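You operate a simulated robot arm through the tools that you are given. There is no shell and no other tool. Be economical: measure what you need, move in short steps, check, and stop when the job is done.

Carry out the task below with a simulated robot arm. There is one attempt and no reset: what you move stays moved.

TASK
Open the spacer drawer, put the blue spacer on the top of the side bench away in the inside of the spacer drawer and shut the drawer again.

It is judged by the outcome, as a careful person would: the job done as asked, and still so three seconds after it is handed in. It fails if anything else is knocked over, pushed out of place, dropped, spilled or broken.

THE ROBOT
A 6-joint arm with a two-finger parallel gripper, fixed in place. Base frame: the origin is at the foot of the arm, x ahead of it, y to its left, z up. Lengths are in mm, angles in degrees, forces in N, time in s.
With the tool pointing down near the work surface it reaches from about 240 to 640 mm from the base axis. Its first joint turns from -66.0 to 66.0 degrees. Payload 2.7 kg.
Tool frame: the origin (TCP) lies between the finger pads and is the grasp point; the fingertips stand 23 mm ahead of it; z points along the fingers, y is the line along which they close. The gripper opens to 94 mm. The fingers are 38 mm wide and 10 mm thick; the gripper's body (54 by 96 mm) begins 39 mm behind the TCP.
Orientation is that of the tool frame in the base frame, as a unit quaternion [w, x, y, z]. With the fingers straight down and closing along the base's y, the tool's x points along the base's -x, its y along +y and its z along -z.

THE INTERFACE
- The arm moves only by the tool servo_tool. Its argument "increments" is a list of rows, each an object of numbers (a shift or turn left out is 0, a gripper value left out holds the last): "dx", "dy", "dz": the shift along the tool's x, y, z in mm; "wx", "wy", "wz": the turn, a rotation vector about the tool's x, y, z in degrees. In form: [{"dx": .., "dy": .., "dz": .., "wx": .., "wy": .., "wz": ..}, ...]. A call has 1 to 20 rows; each row is the pose to reach, as a shift and turn from the pose commanded when the call began, along the tool's axes at that moment. "fingers" is the opening, from 0 (shut) to 1 (fully open), set as the call begins (left out, the last holds). A row lasts 0.2 s, in which the tool goes at most 50 mm and 8.6 degrees; a call with a longer step from one row to the next is refused whole, and so is a gripper value outside its range. A pose out of reach is approached as far as the arm can. The call stops where the force on the tool passes 40 N (or 10 N more than at its start, if that is more) or the arm is blocked; 0.2 s more then pass. The fingers move at their own pace (about 45 mm/s each) and stop on an object; they squeeze with about 39 N. The grip force told is the motor's: it shows also when the fingers shut on nothing. Time passes only in rows, and 0.2 s behind the last, so rows that repeat a pose let the fingers close. It gives the time, the measured TCP pose, the force on the tool (base axes), the opening and the grip force at its end, in the units of the frame above (readings bear some noise), and new pictures: "pictures" is both (left out), scene, wrist or none.
- Cameras (640 x 400 px; columns grow to the right, rows downward): "scene" is fixed at [57.2, -422, 1403.6]; the picture's right is [0.89, -0.46, 0.00], its down [-0.28, -0.53, -0.80] and it looks along [0.37, 0.71, -0.60] (base axes); focal length 314 px, centre (320, 200). "wrist" rides on the gripper at [-39, 0, -44] in the tool frame; the picture's right is [0.00, -1.00, 0.00], its down [0.97, 0.00, -0.24] and it looks along [0.24, 0.00, 0.97] (tool axes); focal length 218 px, centre (320, 200).
- point_at(camera, pixels): for up to 12 pixels [column, row] of the newest picture of that camera ("zoom" is the newest enlarged one), the place [x, y, z] in the base frame of the surface seen there, good to about 3 mm. No time passes.
- inspect(camera, box): a new picture of the part [left, top, right, bottom] of that camera's present view, enlarged. No time passes.
- finish_job(): hands the job in; it is judged then, once.

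Work in short steps. Measure before you move; look again where a grasp or a placing could have gone wrong, and mend it. You have 60 turns and 120 pictures in all, the two below and enlarged ones among them. Open the gripper and draw the arm clear of the work before you hand the job in, unless the task says otherwise; then end with one line.

The tools are called as a command line: name --argument value ..., lists and objects as JSON in quotes. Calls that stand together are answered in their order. servo_tool: Moves the arm, as the interface text tells. Its arguments: {"type":"object","properties":{"increments":{"type":"array","items":{"type":"object","properties":{"dx":{"type":"number"},"dy":{"type":"number"},"dz":{"type":"number"},"wx":{"type":"number"},"wy":{"type":"number"},"wz":{"type":"number"}}}},"fingers":{"type":"number"},"pictures":{"type":"string","enum":["both","scene","wrist","none"]}},"required":["increments"]} The other tools are called the same way: point_at (camera, pixels) gives the place of the surface under pixels of a picture; inspect (camera, box) takes an enlarged picture of a part of a camera's view; finish_job () hands the job in.

At the start:

```text
time_s: 0.0
tcp_pos: [332.7, 105.2, 1132.5]
tcp_rot: [0.001, -0.001, 1.0, 0.001]
force: [-0.1, -1.6, -0.7]
gripper_width: 94.2
grasp_force: 0.2
```

scene: 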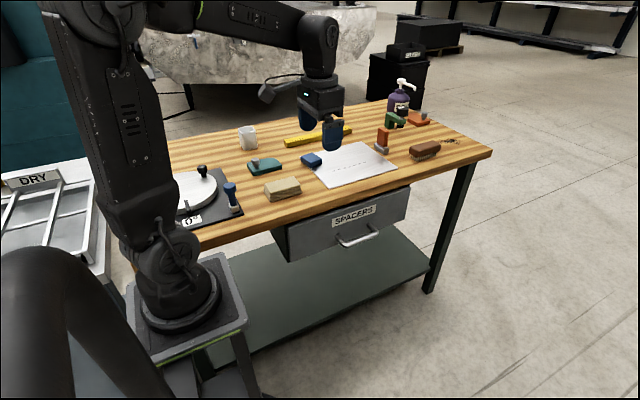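
wrist: 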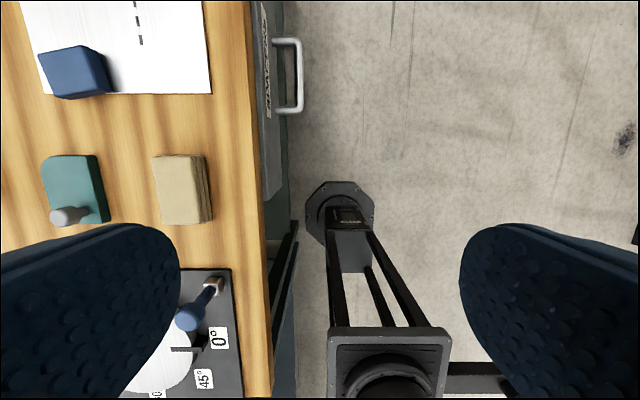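

I'll measure the drawer handle and the blue block first.

inspect --camera "scene" --box '[230, 90, 470, 270]'

point_at --camera "wrist" --pixels '[[299, 75], [280, 42], [280, 110], [62, 65], [98, 70], [42, 55], [78, 47], [262, 100], [250, 100], [72, 98]]'

point_at --camera "scene" --pixels '[[311, 158], [357, 240], [338, 240], [378, 230], [354, 215], [290, 258], [407, 190], [312, 166]]'

```text
2.22 times, centred on (350, 180) of scene
```

zoom: 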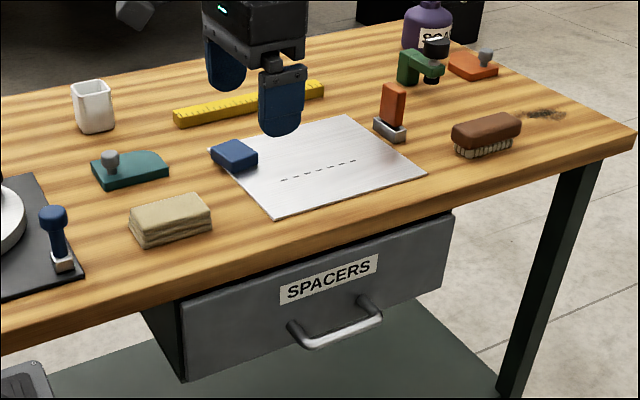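

```text
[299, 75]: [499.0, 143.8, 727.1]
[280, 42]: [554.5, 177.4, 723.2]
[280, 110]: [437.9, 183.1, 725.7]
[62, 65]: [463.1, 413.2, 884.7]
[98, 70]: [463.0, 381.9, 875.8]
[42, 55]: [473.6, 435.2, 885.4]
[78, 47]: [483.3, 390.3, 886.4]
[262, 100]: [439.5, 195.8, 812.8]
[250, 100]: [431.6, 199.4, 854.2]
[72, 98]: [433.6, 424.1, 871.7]
```

```text
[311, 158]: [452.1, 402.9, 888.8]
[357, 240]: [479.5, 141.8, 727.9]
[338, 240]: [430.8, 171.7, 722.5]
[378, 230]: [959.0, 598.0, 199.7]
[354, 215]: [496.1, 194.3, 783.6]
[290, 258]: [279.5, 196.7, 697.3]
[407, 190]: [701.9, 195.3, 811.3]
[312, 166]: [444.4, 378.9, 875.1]
```

Handle bar is at about x 438–554, y 144, z 727, with the drawer front at y≈195. I'll tilt the tool 45° so the body clears the bench, and move out in front first.

servo_tool --increments '[{"dx": -27, "dy": -10, "dz": 10, "wx": -7.5}, {"dx": -54, "dy": -20, "dz": 20, "wx": -15}, {"dx": -81, "dy": -30, "dz": 30, "wx": -22.5}, {"dx": -108, "dy": -40, "dz": 40, "wx": -30}, {"dx": -135, "dy": -50, "dz": 50, "wx": -37.5}, {"dx": -163, "dy": -60, "dz": 60, "wx": -45}, {"dx": -163, "dy": -60, "dz": 105, "wx": -45}, {"dx": -163, "dy": -60, "dz": 150, "wx": -45}, {"dx": -163, "dy": -60, "dz": 195, "wx": -45}, {"dx": -163, "dy": -60, "dz": 240, "wx": -45}, {"dx": -163, "dy": -60, "dz": 240, "wx": -45}]' --fingers 0.45

```text
time_s: 2.4
tcp_pos: [495.5, 47.7, 892.6]
tcp_rot: [0.001, 0.0, 0.924, 0.384]
force: [0.4, 0.1, -0.4]
gripper_width: 42.4
grasp_force: 0.1
```

scene: 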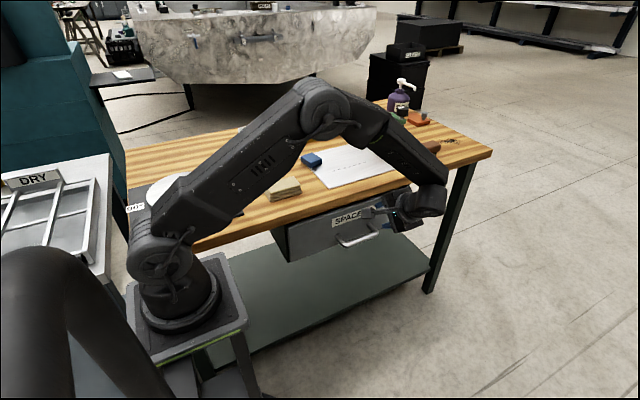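
wrist: 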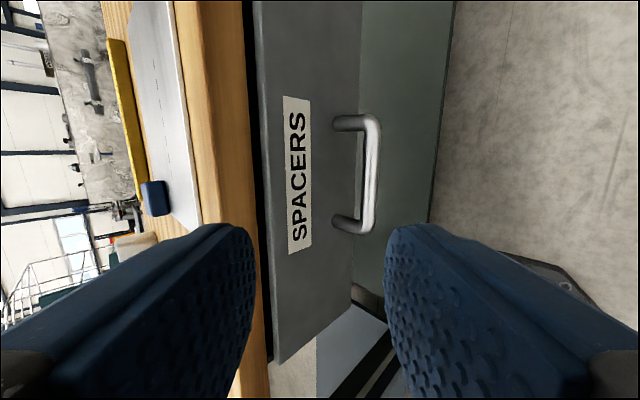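

point_at --camera "wrist" --pixels '[[371, 150], [369, 175], [367, 205], [345, 124], [345, 222], [320, 180], [275, 180], [265, 180]]'

```text
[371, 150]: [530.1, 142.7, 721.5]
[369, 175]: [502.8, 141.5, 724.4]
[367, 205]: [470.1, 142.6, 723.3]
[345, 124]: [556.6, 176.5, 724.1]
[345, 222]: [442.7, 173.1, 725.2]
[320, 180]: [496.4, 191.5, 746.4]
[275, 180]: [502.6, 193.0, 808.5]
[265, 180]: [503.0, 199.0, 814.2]
```

servo_tool --increments '[{"dy": -26, "dz": 20, "dx": -1}, {"dy": -52, "dz": 40, "dx": -2}, {"dy": -52, "dz": 80, "dx": -2}, {"dy": -52, "dz": 120, "dx": -2}, {"dy": -52, "dz": 140, "dx": -2}, {"dy": -52, "dz": 140, "dx": -2}]'

```text
time_s: 3.8
tcp_pos: [496.3, 109.5, 756.4]
tcp_rot: [0.001, -0.001, 0.924, 0.383]
force: [0.0, 0.3, 0.3]
gripper_width: 42.6
grasp_force: 0.0
```

scene: 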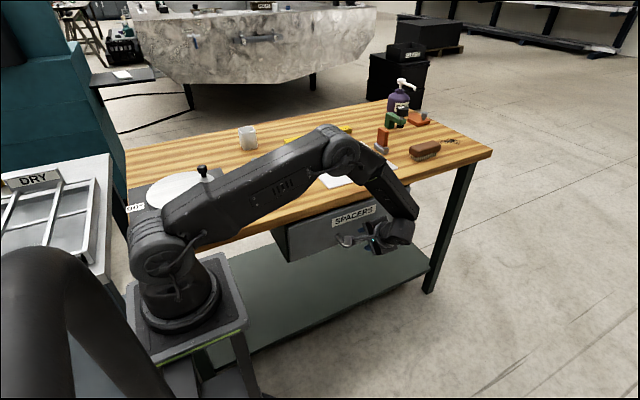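
wrist: 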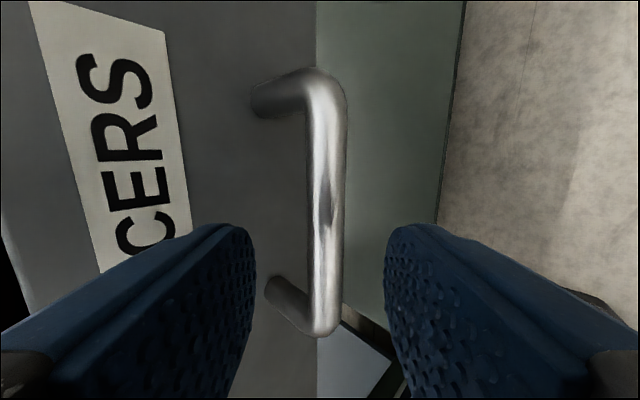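

The bar is centred between the fingers; advance 50 mm along tool z.

servo_tool --increments '[{"dz": 17}, {"dz": 34}, {"dz": 50}, {"dz": 50}]' --pictures "wrist"

servo_tool --increments '[{"dz": 0}, {"dz": 0}, {"dz": 0}, {"dz": 0}]' --fingers 0

```text
time_s: 4.8
tcp_pos: [498.6, 145.7, 721.7]
tcp_rot: [0.001, 0.001, 0.923, 0.384]
force: [-0.4, -0.7, -0.6]
gripper_width: 42.4
grasp_force: 0.0
```

wrist: 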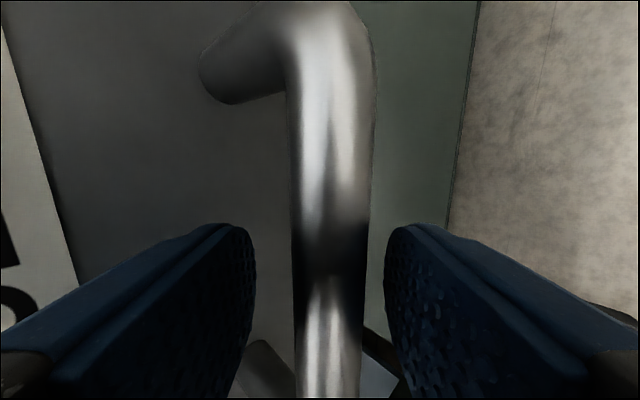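

```text
time_s: 5.8
tcp_pos: [497.2, 143.5, 720.2]
tcp_rot: [0.001, -0.001, 0.924, 0.382]
force: [2.3, -7.7, -16.3]
gripper_width: 17.7
grasp_force: 44.8
```

scene: 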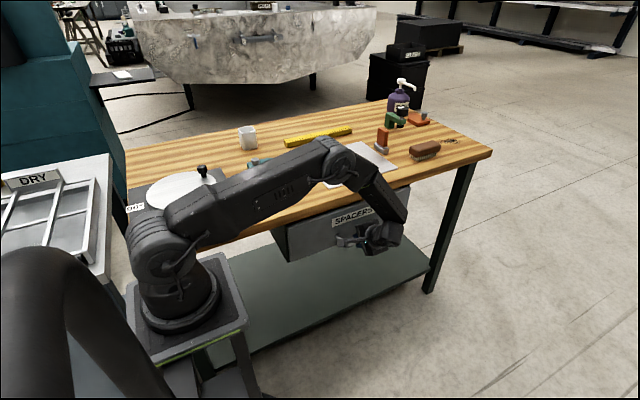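
wrist: 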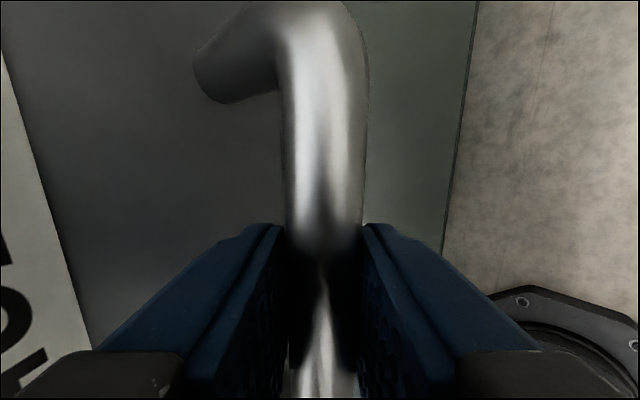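

Bar gripped (17.7 mm). Pull along -y.

servo_tool --increments '[{"dy": -7.1, "dz": -6}, {"dy": -14.2, "dz": -13}, {"dy": -22, "dz": -20}, {"dy": -29, "dz": -27}, {"dy": -36, "dz": -34}, {"dy": -43, "dz": -41}, {"dy": -50, "dz": -48}, {"dy": -57, "dz": -55}]' --pictures "scene"

```text
time_s: 7.6
tcp_pos: [496.7, 64.4, 721.4]
tcp_rot: [-0.001, 0.0, 0.924, 0.384]
force: [-11.0, 1.7, -17.9]
gripper_width: 17.7
grasp_force: 44.8
```

scene: 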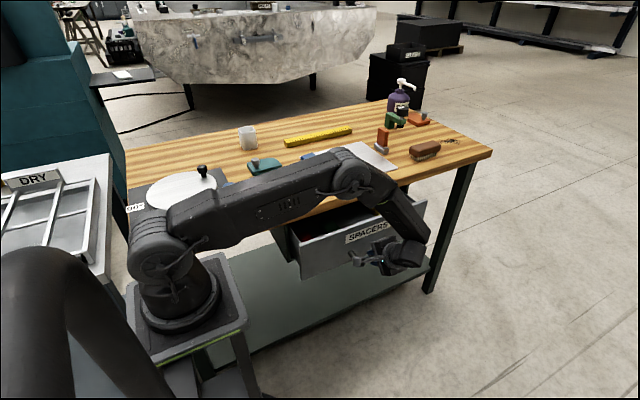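

Opened about 80 mm; keep pulling.

servo_tool --increments '[{"dy": -8, "dz": -7, "dx": -0.5}, {"dy": -15, "dz": -14, "dx": -1}, {"dy": -22, "dz": -21, "dx": -1}, {"dy": -29, "dz": -28, "dx": -1}, {"dy": -36, "dz": -35, "dx": -1}, {"dy": -43, "dz": -42, "dx": -1}, {"dy": -50, "dz": -49, "dx": -1}, {"dy": -57, "dz": -56, "dx": -1}, {"dy": -64, "dz": -63, "dx": -1}, {"dy": -71, "dz": -70, "dx": -1}]'

```text
time_s: 9.8
tcp_pos: [498.2, -36.1, 720.9]
tcp_rot: [0.001, -0.001, 0.924, 0.383]
force: [-19.4, 1.2, -1.3]
gripper_width: 17.8
grasp_force: 44.8
```

scene: 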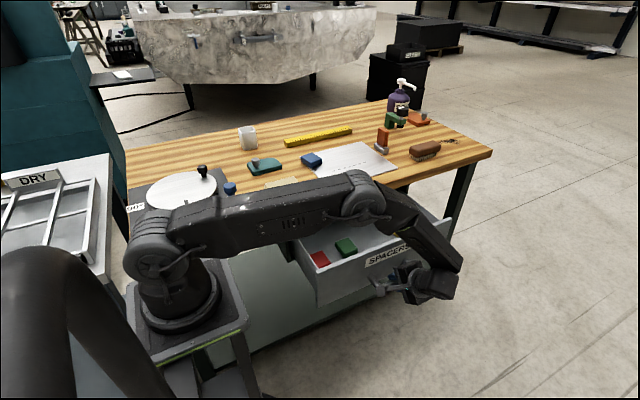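
wrist: 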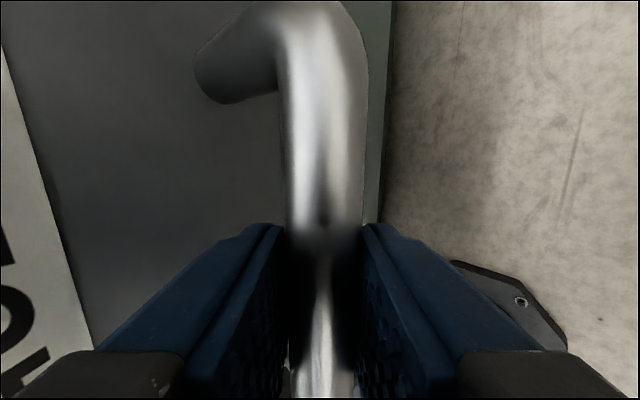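

Drawer is open 180 mm (red and green spacers inside). Release and back away along the tool axis.

servo_tool --increments '[{"dz": 0}, {"dz": 0}, {"dz": 0}]' --fingers 0.45 --pictures "none"

servo_tool --increments '[{"dz": -25}, {"dz": -60}, {"dz": -80, "dy": 20}, {"dz": -100, "dy": 50}, {"dz": -130, "dy": 80}, {"dz": -160, "dy": 115}, {"dz": -190, "dy": 150}, {"dz": -220, "dy": 185}, {"dz": -250, "dy": 220}, {"dz": -250, "dy": 220}]'

```text
time_s: 10.6
tcp_pos: [498.9, -35.3, 720.5]
tcp_rot: [0.001, 0.001, 0.924, 0.383]
force: [0.2, -0.4, -0.1]
gripper_width: 42.1
grasp_force: 0.0
```

```text
time_s: 12.8
tcp_pos: [497.6, -55.9, 1056.0]
tcp_rot: [0.001, -0.001, 0.923, 0.384]
force: [0.0, -0.3, 0.7]
gripper_width: 42.3
grasp_force: 0.0
```

scene: 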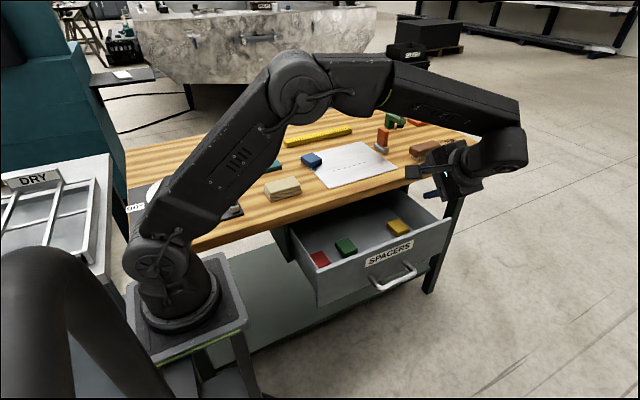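
wrist: 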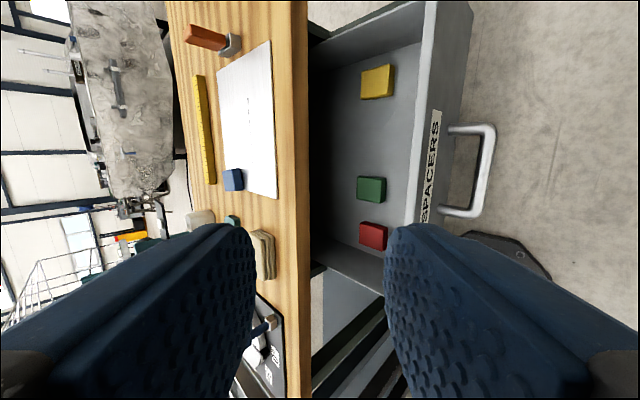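

Three spacers inside with a free space between green and yellow. Measure the drawer interior.

point_at --camera "wrist" --pixels '[[372, 236], [371, 189], [377, 81], [375, 140], [340, 140], [415, 100], [430, 100], [305, 140], [425, 10], [395, 140]]'

inspect --camera "scene" --box '[250, 130, 450, 310]'

point_at --camera "scene" --pixels '[[312, 152], [302, 157], [322, 160], [313, 166], [345, 246], [370, 235], [397, 226], [410, 233], [340, 272]]'

```text
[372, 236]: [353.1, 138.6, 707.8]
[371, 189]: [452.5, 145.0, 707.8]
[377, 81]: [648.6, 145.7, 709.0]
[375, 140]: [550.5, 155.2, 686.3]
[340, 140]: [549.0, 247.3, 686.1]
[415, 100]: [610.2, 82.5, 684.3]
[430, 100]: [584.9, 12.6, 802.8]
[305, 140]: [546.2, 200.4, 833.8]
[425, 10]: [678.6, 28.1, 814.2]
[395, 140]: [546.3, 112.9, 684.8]
```

```text
2.22 times, centred on (350, 220) of scene
```

zoom: 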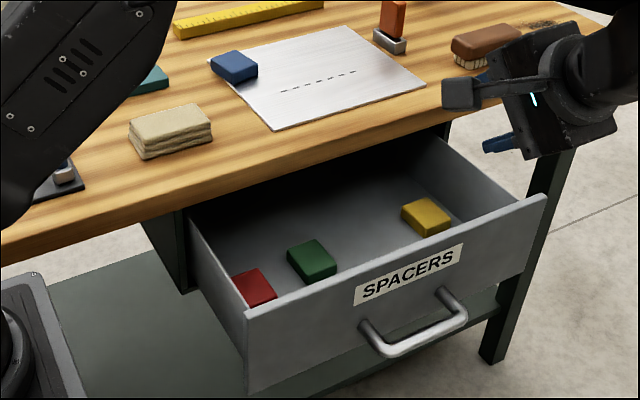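

```text
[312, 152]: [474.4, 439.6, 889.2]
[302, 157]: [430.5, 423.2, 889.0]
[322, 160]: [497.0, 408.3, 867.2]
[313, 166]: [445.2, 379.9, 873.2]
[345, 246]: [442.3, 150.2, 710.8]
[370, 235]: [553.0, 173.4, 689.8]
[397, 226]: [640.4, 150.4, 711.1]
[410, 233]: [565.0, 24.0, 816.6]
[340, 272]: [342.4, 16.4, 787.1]
```

Drawer floor z≈685; free spot at about (548, 110). Now return the tool to vertical and move above the blue block.

servo_tool --increments '[{"dx": 4, "dy": 28, "dz": 28, "wx": 5}, {"dx": 8, "dy": 56, "dz": 56, "wx": 10}, {"dx": 12, "dy": 84, "dz": 84, "wx": 15}, {"dx": 16, "dy": 112, "dz": 112, "wx": 20}, {"dx": 20, "dy": 140, "dz": 140, "wx": 25}, {"dx": 24, "dy": 168, "dz": 168, "wx": 30}, {"dx": 28, "dy": 196, "dz": 196, "wx": 35}, {"dx": 32, "dy": 224, "dz": 224, "wx": 40}, {"dx": 35, "dy": 250, "dz": 256, "wx": 45}, {"dx": 35, "dy": 275, "dz": 285, "wx": 45}, {"dx": 35, "dy": 300, "dz": 315, "wx": 45}, {"dx": 35, "dy": 300, "dz": 315, "wx": 45}]' --fingers 0.8

```text
time_s: 15.4
tcp_pos: [464.5, 380.0, 1044.7]
tcp_rot: [0.001, 0.0, 1.0, 0.0]
force: [-0.5, -0.7, -0.4]
gripper_width: 75.3
grasp_force: 0.0
```

scene: 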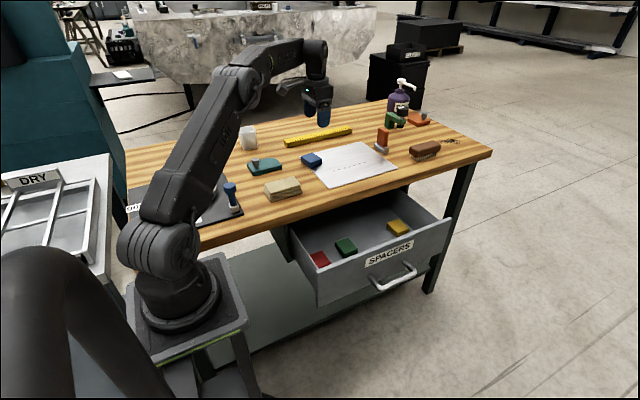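
wrist: 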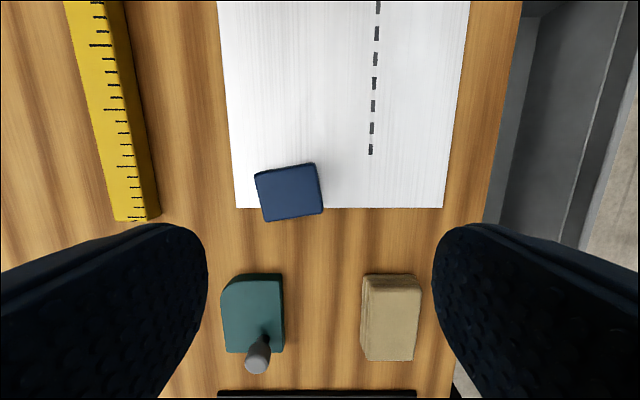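

point_at --camera "wrist" --pixels '[[258, 177], [313, 166], [319, 208], [267, 217], [290, 190], [300, 230], [250, 195], [335, 180]]'

inspect --camera "wrist" --box '[240, 150, 340, 230]'

```text
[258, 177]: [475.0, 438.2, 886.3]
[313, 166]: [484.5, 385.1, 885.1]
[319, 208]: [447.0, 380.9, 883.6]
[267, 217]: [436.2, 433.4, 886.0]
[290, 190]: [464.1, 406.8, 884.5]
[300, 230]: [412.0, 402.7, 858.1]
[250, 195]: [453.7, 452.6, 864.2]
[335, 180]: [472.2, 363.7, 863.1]
```

```text
5.00 times, centred on (290, 190) of wrist
```

zoom: 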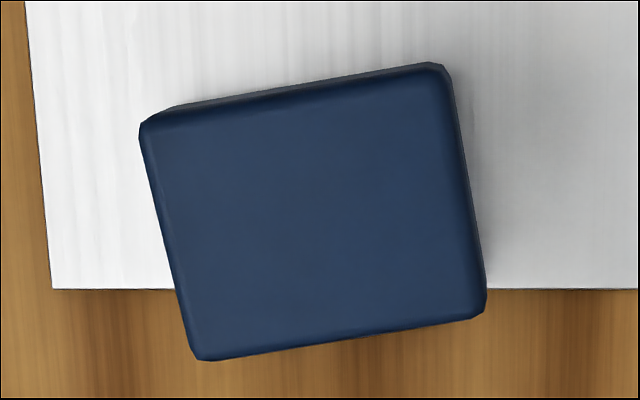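

Block centre (461, 409), top z≈886, long side (54 mm) rotated 11° from y. Align and descend with tips to z≈869.

servo_tool --increments '[{"dx": 2, "dy": 15, "dz": 30, "wz": -5.5}, {"dx": 3.5, "dy": 29.4, "dz": 65, "wz": -11}, {"dx": 3.5, "dy": 29.4, "dz": 95, "wz": -11}, {"dx": 3.5, "dy": 29.4, "dz": 120, "wz": -11}, {"dx": 3.5, "dy": 29.4, "dz": 140, "wz": -11}, {"dx": 3.5, "dy": 29.4, "dz": 152, "wz": -11}, {"dx": 3.5, "dy": 29.4, "dz": 152, "wz": -11}]'

```text
time_s: 17.0
tcp_pos: [459.4, 407.1, 893.1]
tcp_rot: [0.0, -0.096, 0.995, 0.001]
force: [0.0, -0.5, 0.2]
gripper_width: 75.1
grasp_force: 0.0
```

scene: 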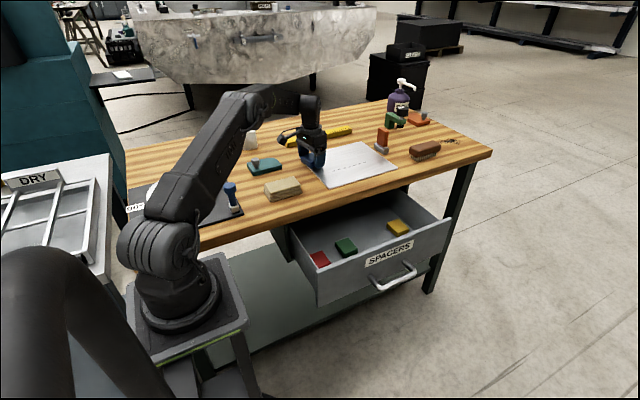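
wrist: 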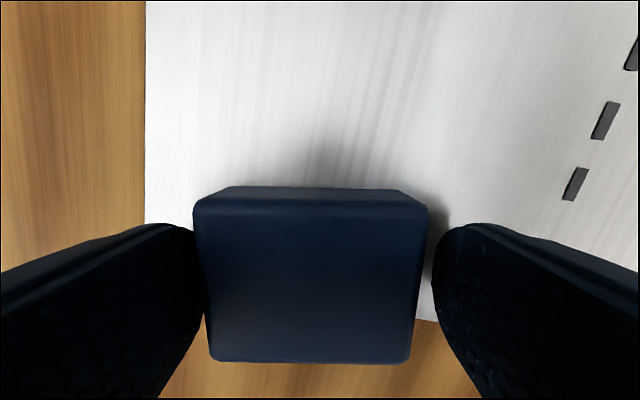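

Well aligned; nudge 2 mm toward +y and close.

servo_tool --increments '[{"dy": 2}, {"dy": 2}, {"dy": 2}, {"dy": 2}, {"dy": 2}]' --fingers 0 --pictures "none"

servo_tool --increments '[{"dz": -15}, {"dz": -45}, {"dz": -85}, {"dz": -125}, {"dz": -125}]'

```text
time_s: 18.2
tcp_pos: [459.0, 409.3, 892.6]
tcp_rot: [0.002, -0.096, 0.995, 0.001]
force: [1.1, -2.7, 3.6]
gripper_width: 59.3
grasp_force: 38.4
```

```text
time_s: 19.4
tcp_pos: [459.9, 410.1, 1014.0]
tcp_rot: [0.001, -0.095, 0.995, 0.001]
force: [0.6, 1.1, -0.5]
gripper_width: 58.8
grasp_force: 38.7
```

scene: 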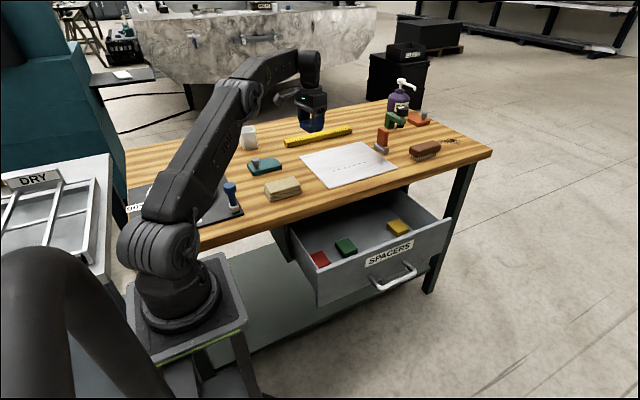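
wrist: 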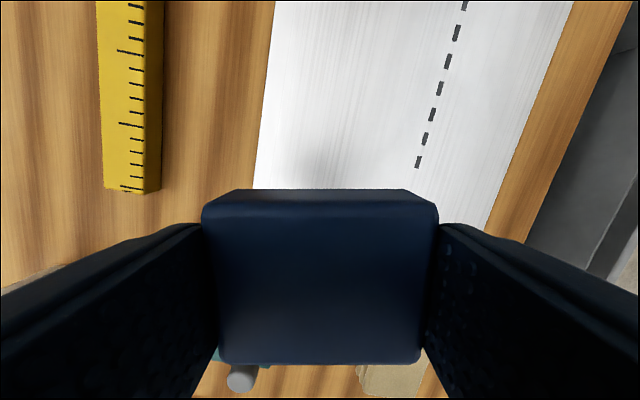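

Block held (58.8 mm). Carry it over the drawer.

servo_tool --increments '[{"dx": -4, "dy": -40, "wz": 1.5}, {"dx": -8, "dy": -80, "wz": 3}, {"dx": -12, "dy": -120, "wz": 4.5}, {"dx": -15, "dy": -160, "wz": 6}, {"dx": -18, "dy": -200, "wz": 7.5}, {"dx": -22, "dy": -240, "wz": 9}, {"dx": -26, "dy": -280, "wz": 10}, {"dx": -29, "dy": -313, "wz": 11}, {"dx": -29, "dy": -313, "wz": 11}, {"dx": -29, "dy": -313, "wz": 11}]'

```text
time_s: 21.6
tcp_pos: [546.1, 108.8, 1017.7]
tcp_rot: [0.001, 0.0, 1.0, 0.001]
force: [0.6, 0.2, -1.3]
gripper_width: 59.1
grasp_force: 39.0
```

scene: 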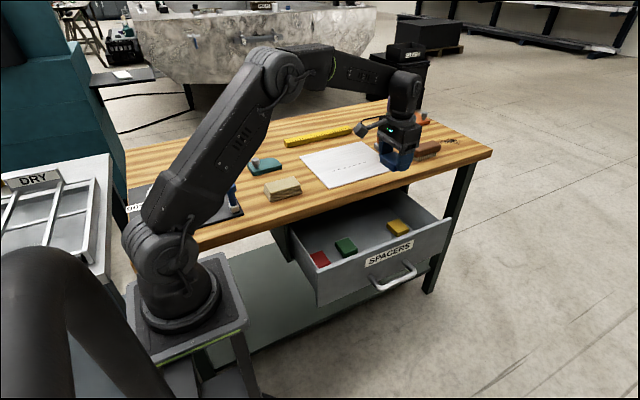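
wrist: 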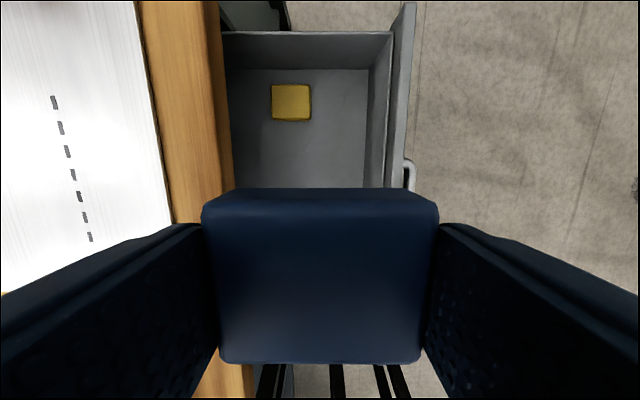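

Clear on all sides; descend straight into the drawer to just above the floor.

servo_tool --increments '[{"dz": 35}, {"dz": 75}, {"dz": 115}, {"dz": 150}, {"dz": 185}, {"dz": 215}, {"dz": 245}, {"dz": 270}, {"dz": 288}, {"dz": 288}]'

```text
time_s: 23.8
tcp_pos: [549.4, 108.9, 726.1]
tcp_rot: [0.0, -0.001, 1.0, 0.0]
force: [0.3, 0.5, 0.1]
gripper_width: 59.0
grasp_force: 39.1
```

scene: 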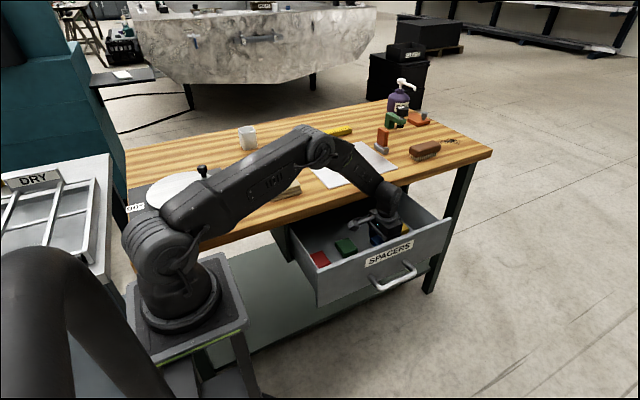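
wrist: 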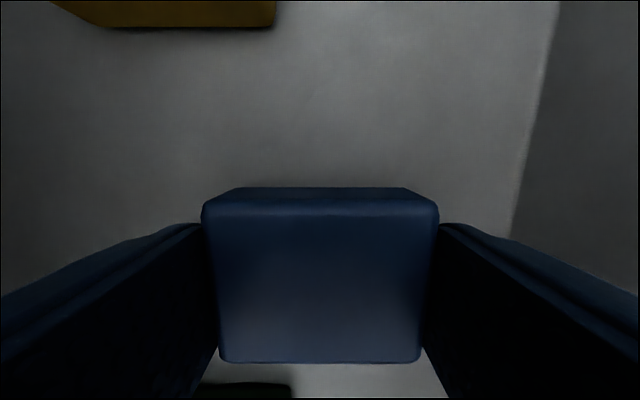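

servo_tool --increments '[{"dz": 3}, {"dz": 6}, {"dz": 9}, {"dz": 11}, {"dz": 12.5}, {"dz": 12.5}]' --pictures "wrist"

```text
time_s: 25.2
tcp_pos: [548.4, 109.5, 714.7]
tcp_rot: [0.0, 0.001, 1.0, 0.0]
force: [0.2, 0.3, -0.7]
gripper_width: 59.3
grasp_force: 39.5
```

wrist: 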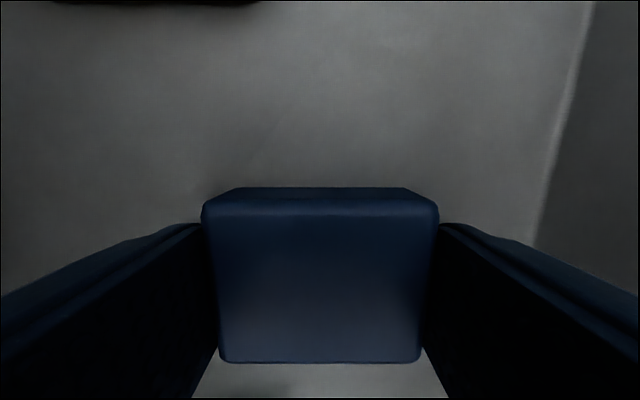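

servo_tool --increments '[{"dz": 1}, {"dz": 2}, {"dz": 2}]' --pictures "none"

```text
time_s: 26.0
tcp_pos: [549.2, 107.7, 714.2]
tcp_rot: [0.002, 0.0, 1.0, 0.001]
force: [-4.3, 0.2, 12.5]
gripper_width: 59.2
grasp_force: 39.6
```

Contact with the floor (12 N). Release with a small opening and rise.

servo_tool --increments '[{"dz": -1}, {"dz": -1}, {"dz": -1}]' --fingers 0.8 --pictures "none"

servo_tool --increments '[{"dz": -15}, {"dz": -45}, {"dz": -90}, {"dz": -135}, {"dz": -180}, {"dz": -225}, {"dz": -270}, {"dz": -310}, {"dz": -310}]'

```text
time_s: 26.8
tcp_pos: [548.7, 108.9, 714.3]
tcp_rot: [0.001, 0.0, 1.0, 0.001]
force: [-0.2, -0.4, 0.9]
gripper_width: 75.4
grasp_force: 0.2
```

```text
time_s: 28.8
tcp_pos: [550.4, 107.0, 1024.9]
tcp_rot: [0.001, 0.0, 1.0, 0.0]
force: [-0.7, 0.0, 0.8]
gripper_width: 75.1
grasp_force: 0.0
```

scene: 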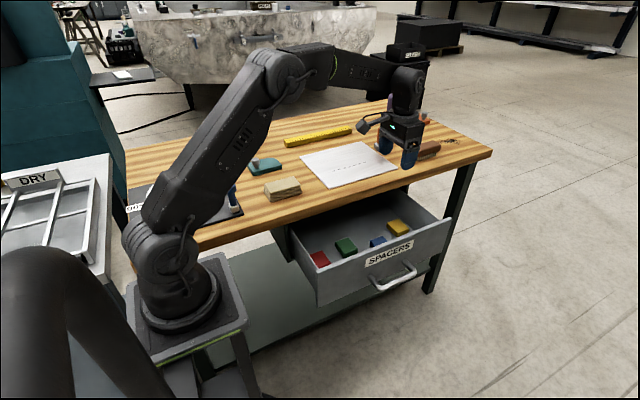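
wrist: 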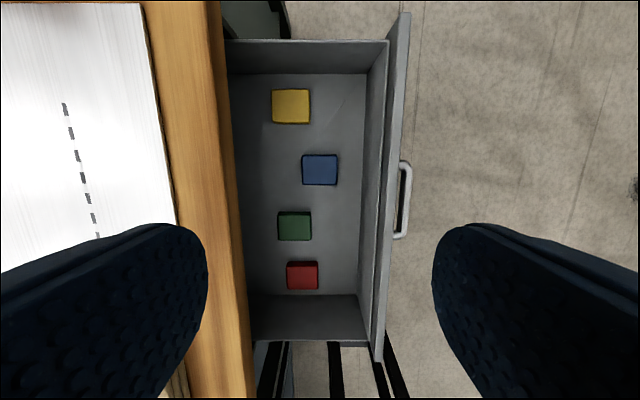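

Blue spacer lies flat in the drawer. Now return to the tilted pose in front of the handle.

servo_tool --increments '[{"dx": 9, "dy": -28, "dz": -4, "wx": -7.5}, {"dx": 18, "dy": -56, "dz": -8, "wx": -15}, {"dx": 26, "dy": -84, "dz": -12, "wx": -22.5}, {"dx": 35, "dy": -112, "dz": -16, "wx": -30}, {"dx": 44, "dy": -140, "dz": -20, "wx": -37.5}, {"dx": 52, "dy": -167, "dz": -25, "wx": -45}, {"dx": 52, "dy": -190, "dz": 20, "wx": -45}, {"dx": 52, "dy": -200, "dz": 65, "wx": -45}, {"dx": 52, "dy": -200, "dz": 110, "wx": -45}, {"dx": 52, "dy": -200, "dz": 155, "wx": -45}, {"dx": 52, "dy": -200, "dz": 155, "wx": -45}]' --fingers 0.45

```text
refused: row 7 steps farther than a row can; nothing moved
```

servo_tool --increments '[{"dx": 9, "dy": -28, "dz": -4, "wx": -7.5}, {"dx": 18, "dy": -56, "dz": -8, "wx": -15}, {"dx": 26, "dy": -84, "dz": -12, "wx": -22.5}, {"dx": 35, "dy": -112, "dz": -16, "wx": -30}, {"dx": 44, "dy": -140, "dz": -20, "wx": -37.5}, {"dx": 52, "dy": -167, "dz": -25, "wx": -45}, {"dx": 52, "dy": -190, "dz": 10, "wx": -45}, {"dx": 52, "dy": -200, "dz": 50, "wx": -45}, {"dx": 52, "dy": -200, "dz": 95, "wx": -45}, {"dx": 52, "dy": -200, "dz": 140, "wx": -45}, {"dx": 52, "dy": -200, "dz": 155, "wx": -45}, {"dx": 52, "dy": -200, "dz": 155, "wx": -45}]' --fingers 0.45

```text
time_s: 31.4
tcp_pos: [496.0, -93.9, 868.1]
tcp_rot: [0.001, -0.001, 0.924, 0.383]
force: [-0.8, 1.1, 0.1]
gripper_width: 42.0
grasp_force: 0.1
```

scene: 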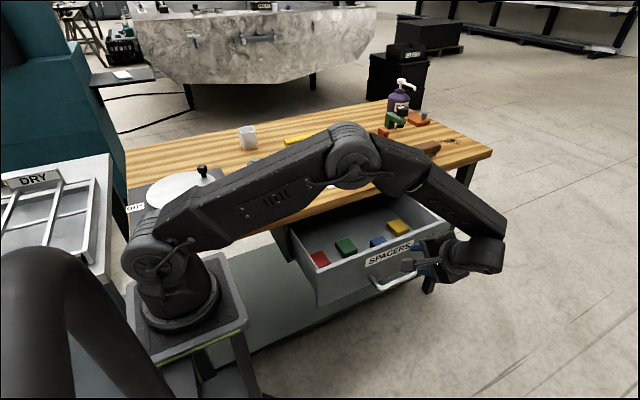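
wrist: 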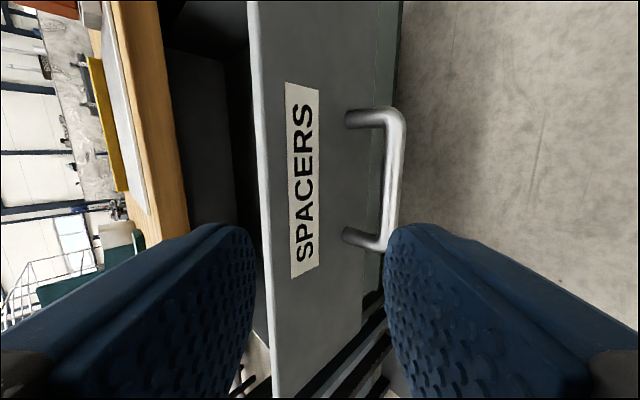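

servo_tool --increments '[{"dy": -32, "dz": 15, "dx": -1}, {"dy": -63, "dz": 35, "dx": -2}, {"dy": -63, "dz": 65, "dx": -2}, {"dy": -63, "dz": 95, "dx": -2}, {"dy": -63, "dz": 95, "dx": -2}]' --pictures "wrist"

```text
time_s: 32.6
tcp_pos: [497.2, -71.9, 757.8]
tcp_rot: [0.001, 0.0, 0.924, 0.383]
force: [0.9, -0.6, 0.1]
gripper_width: 42.2
grasp_force: 0.0
```

wrist: 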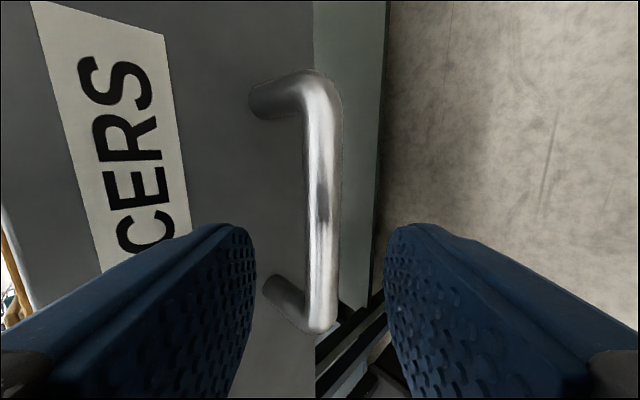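

Centred as before; advance 51 mm and grip.

servo_tool --increments '[{"dz": 17}, {"dz": 34}, {"dz": 51}, {"dz": 51}]' --pictures "none"

servo_tool --increments '[{"dz": 0}, {"dz": 0}, {"dz": 0}, {"dz": 0}]' --fingers 0 --pictures "wrist"

```text
time_s: 33.6
tcp_pos: [496.3, -34.4, 719.2]
tcp_rot: [0.0, 0.0, 0.924, 0.384]
force: [-0.4, -0.6, 1.0]
gripper_width: 42.1
grasp_force: 0.0
```

```text
time_s: 34.6
tcp_pos: [497.3, -34.6, 719.7]
tcp_rot: [0.002, -0.002, 0.924, 0.382]
force: [0.5, -1.0, -7.9]
gripper_width: 17.8
grasp_force: 45.4
```

wrist: 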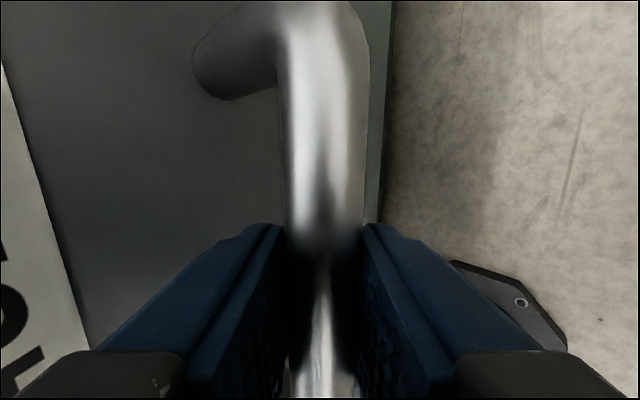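

Gripped. Push in gently, 165 mm.

servo_tool --increments '[{"dy": 3, "dz": 3}, {"dy": 8, "dz": 8}, {"dy": 14, "dz": 14}, {"dy": 20, "dz": 20}, {"dy": 26.5, "dz": 26.5}, {"dy": 33, "dz": 33}, {"dy": 39.5, "dz": 39.5}, {"dy": 46, "dz": 46}, {"dy": 52.5, "dz": 52.5}, {"dy": 59, "dz": 59}, {"dy": 65.5, "dz": 65.5}, {"dy": 72, "dz": 72}, {"dy": 78.5, "dz": 78.5}, {"dy": 85, "dz": 85}, {"dy": 91.5, "dz": 91.5}, {"dy": 98, "dz": 98}, {"dy": 104, "dz": 104}, {"dy": 110, "dz": 110}, {"dy": 115, "dz": 115}, {"dy": 118, "dz": 118}]'

```text
time_s: 38.8
tcp_pos: [496.4, 134.2, 719.4]
tcp_rot: [-0.003, -0.002, 0.924, 0.383]
force: [-22.6, 0.7, -12.8]
gripper_width: 17.9
grasp_force: 44.9
```

scene: 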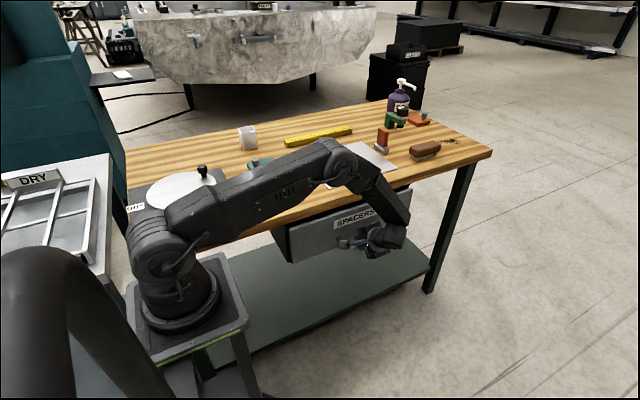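
wrist: 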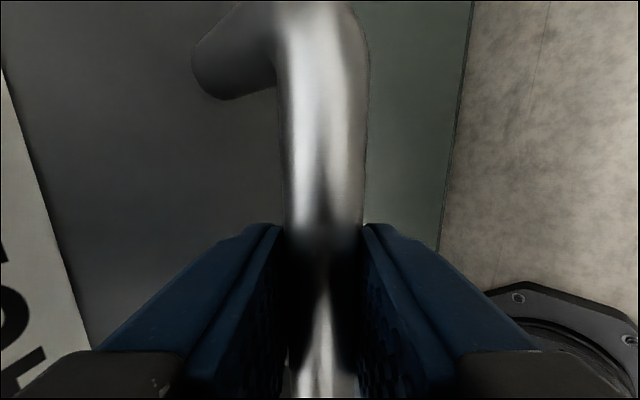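

About 10 mm to go; push to the stop.

servo_tool --increments '[{"dx": 0.7, "dy": 2, "dz": 2}, {"dx": 1, "dy": 4, "dz": 4}, {"dx": 1, "dy": 6, "dz": 6}, {"dx": 1, "dy": 7, "dz": 7}, {"dx": 1, "dy": 8, "dz": 8}, {"dx": 1, "dy": 9, "dz": 9}, {"dx": 1, "dy": 10, "dz": 10}, {"dx": 1, "dy": 10, "dz": 10}]'

```text
time_s: 40.6
tcp_pos: [496.6, 144.2, 720.7]
tcp_rot: [0.002, 0.0, 0.925, 0.381]
force: [-9.9, -32.6, -11.6]
gripper_width: 17.7
grasp_force: 45.2
```

scene: 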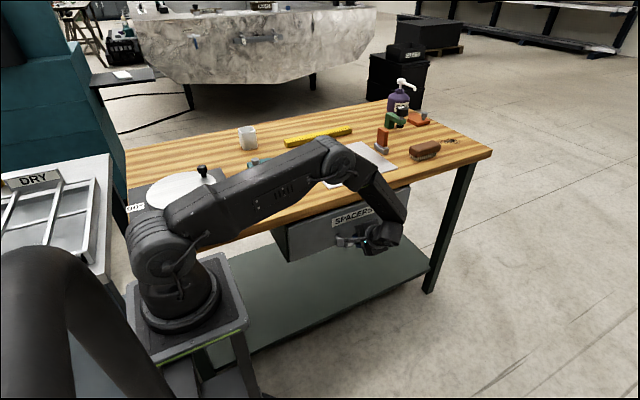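
wrist: 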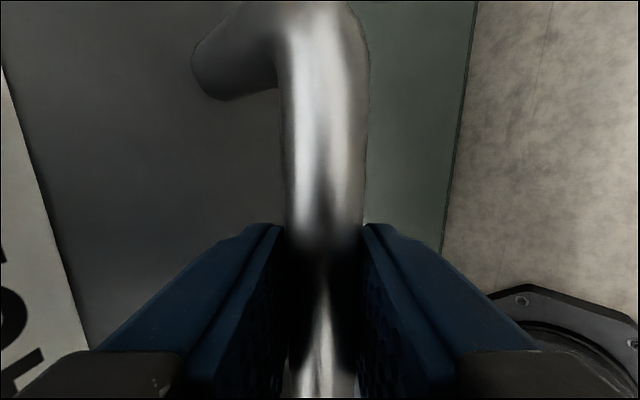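

At the stop (32 N, same y≈144 as originally). Release and retreat.

servo_tool --increments '[{"dy": -1.5, "dz": -1.5}, {"dy": -1.5, "dz": -1.5}, {"dy": -1.5, "dz": -1.5}]' --fingers 0.45 --pictures "none"

servo_tool --increments '[{"dz": -25}, {"dz": -60}, {"dz": -100}, {"dz": -130, "dy": 20}, {"dz": -160, "dy": 50}, {"dz": -190, "dy": 80}, {"dz": -220, "dy": 110}, {"dz": -220, "dy": 110}]'

```text
time_s: 41.4
tcp_pos: [497.9, 145.0, 722.2]
tcp_rot: [0.002, 0.0, 0.924, 0.383]
force: [0.2, -0.2, 0.1]
gripper_width: 42.2
grasp_force: 0.0
```

```text
time_s: 43.2
tcp_pos: [492.9, 67.9, 955.5]
tcp_rot: [0.001, 0.0, 0.923, 0.384]
force: [-0.1, 0.3, 0.4]
gripper_width: 42.1
grasp_force: 0.0
```

scene: 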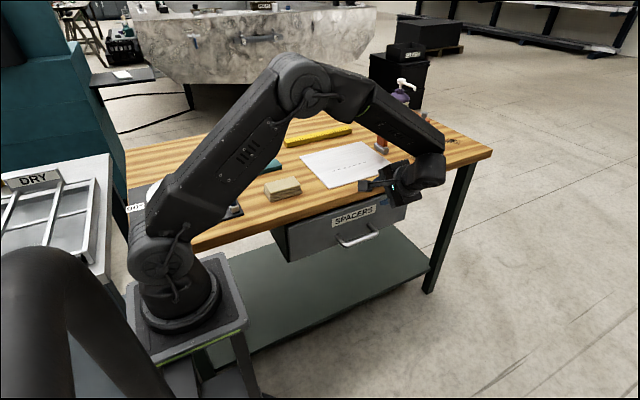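
wrist: 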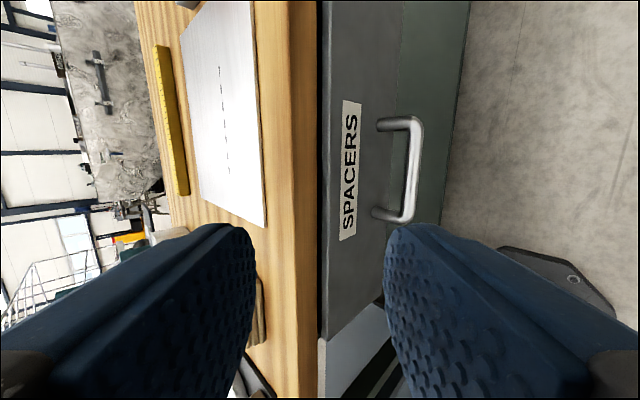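

point_at --camera "wrist" --pixels '[[413, 165], [375, 165], [335, 165], [411, 190]]'

servo_tool --increments '[{"dz": -25, "dy": 25}, {"dz": -50, "dy": 50}, {"dz": -75, "dy": 75}, {"dz": -75, "dy": 75}]' --fingers 1 --pictures "scene"

```text
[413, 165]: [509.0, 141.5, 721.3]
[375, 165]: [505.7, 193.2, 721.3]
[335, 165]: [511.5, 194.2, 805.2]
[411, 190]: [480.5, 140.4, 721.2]
```

```text
time_s: 44.2
tcp_pos: [493.6, 66.7, 1061.8]
tcp_rot: [0.0, 0.0, 0.924, 0.383]
force: [0.9, -0.2, 0.5]
gripper_width: 93.9
grasp_force: 0.0
```

scene: 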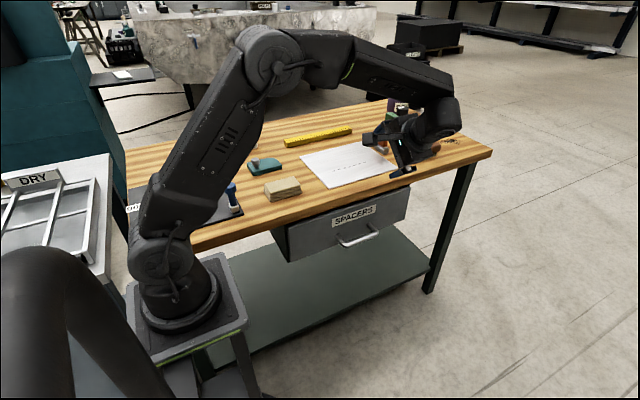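

The drawer front is back at y≈194, matching the start. The arm is clear and the bench items look undisturbed, so I'm handing in.

finish_job

```text
The job is handed in.
```

The blue spacer is inside the spacer drawer, the drawer is shut again, and the arm is clear with the gripper open.
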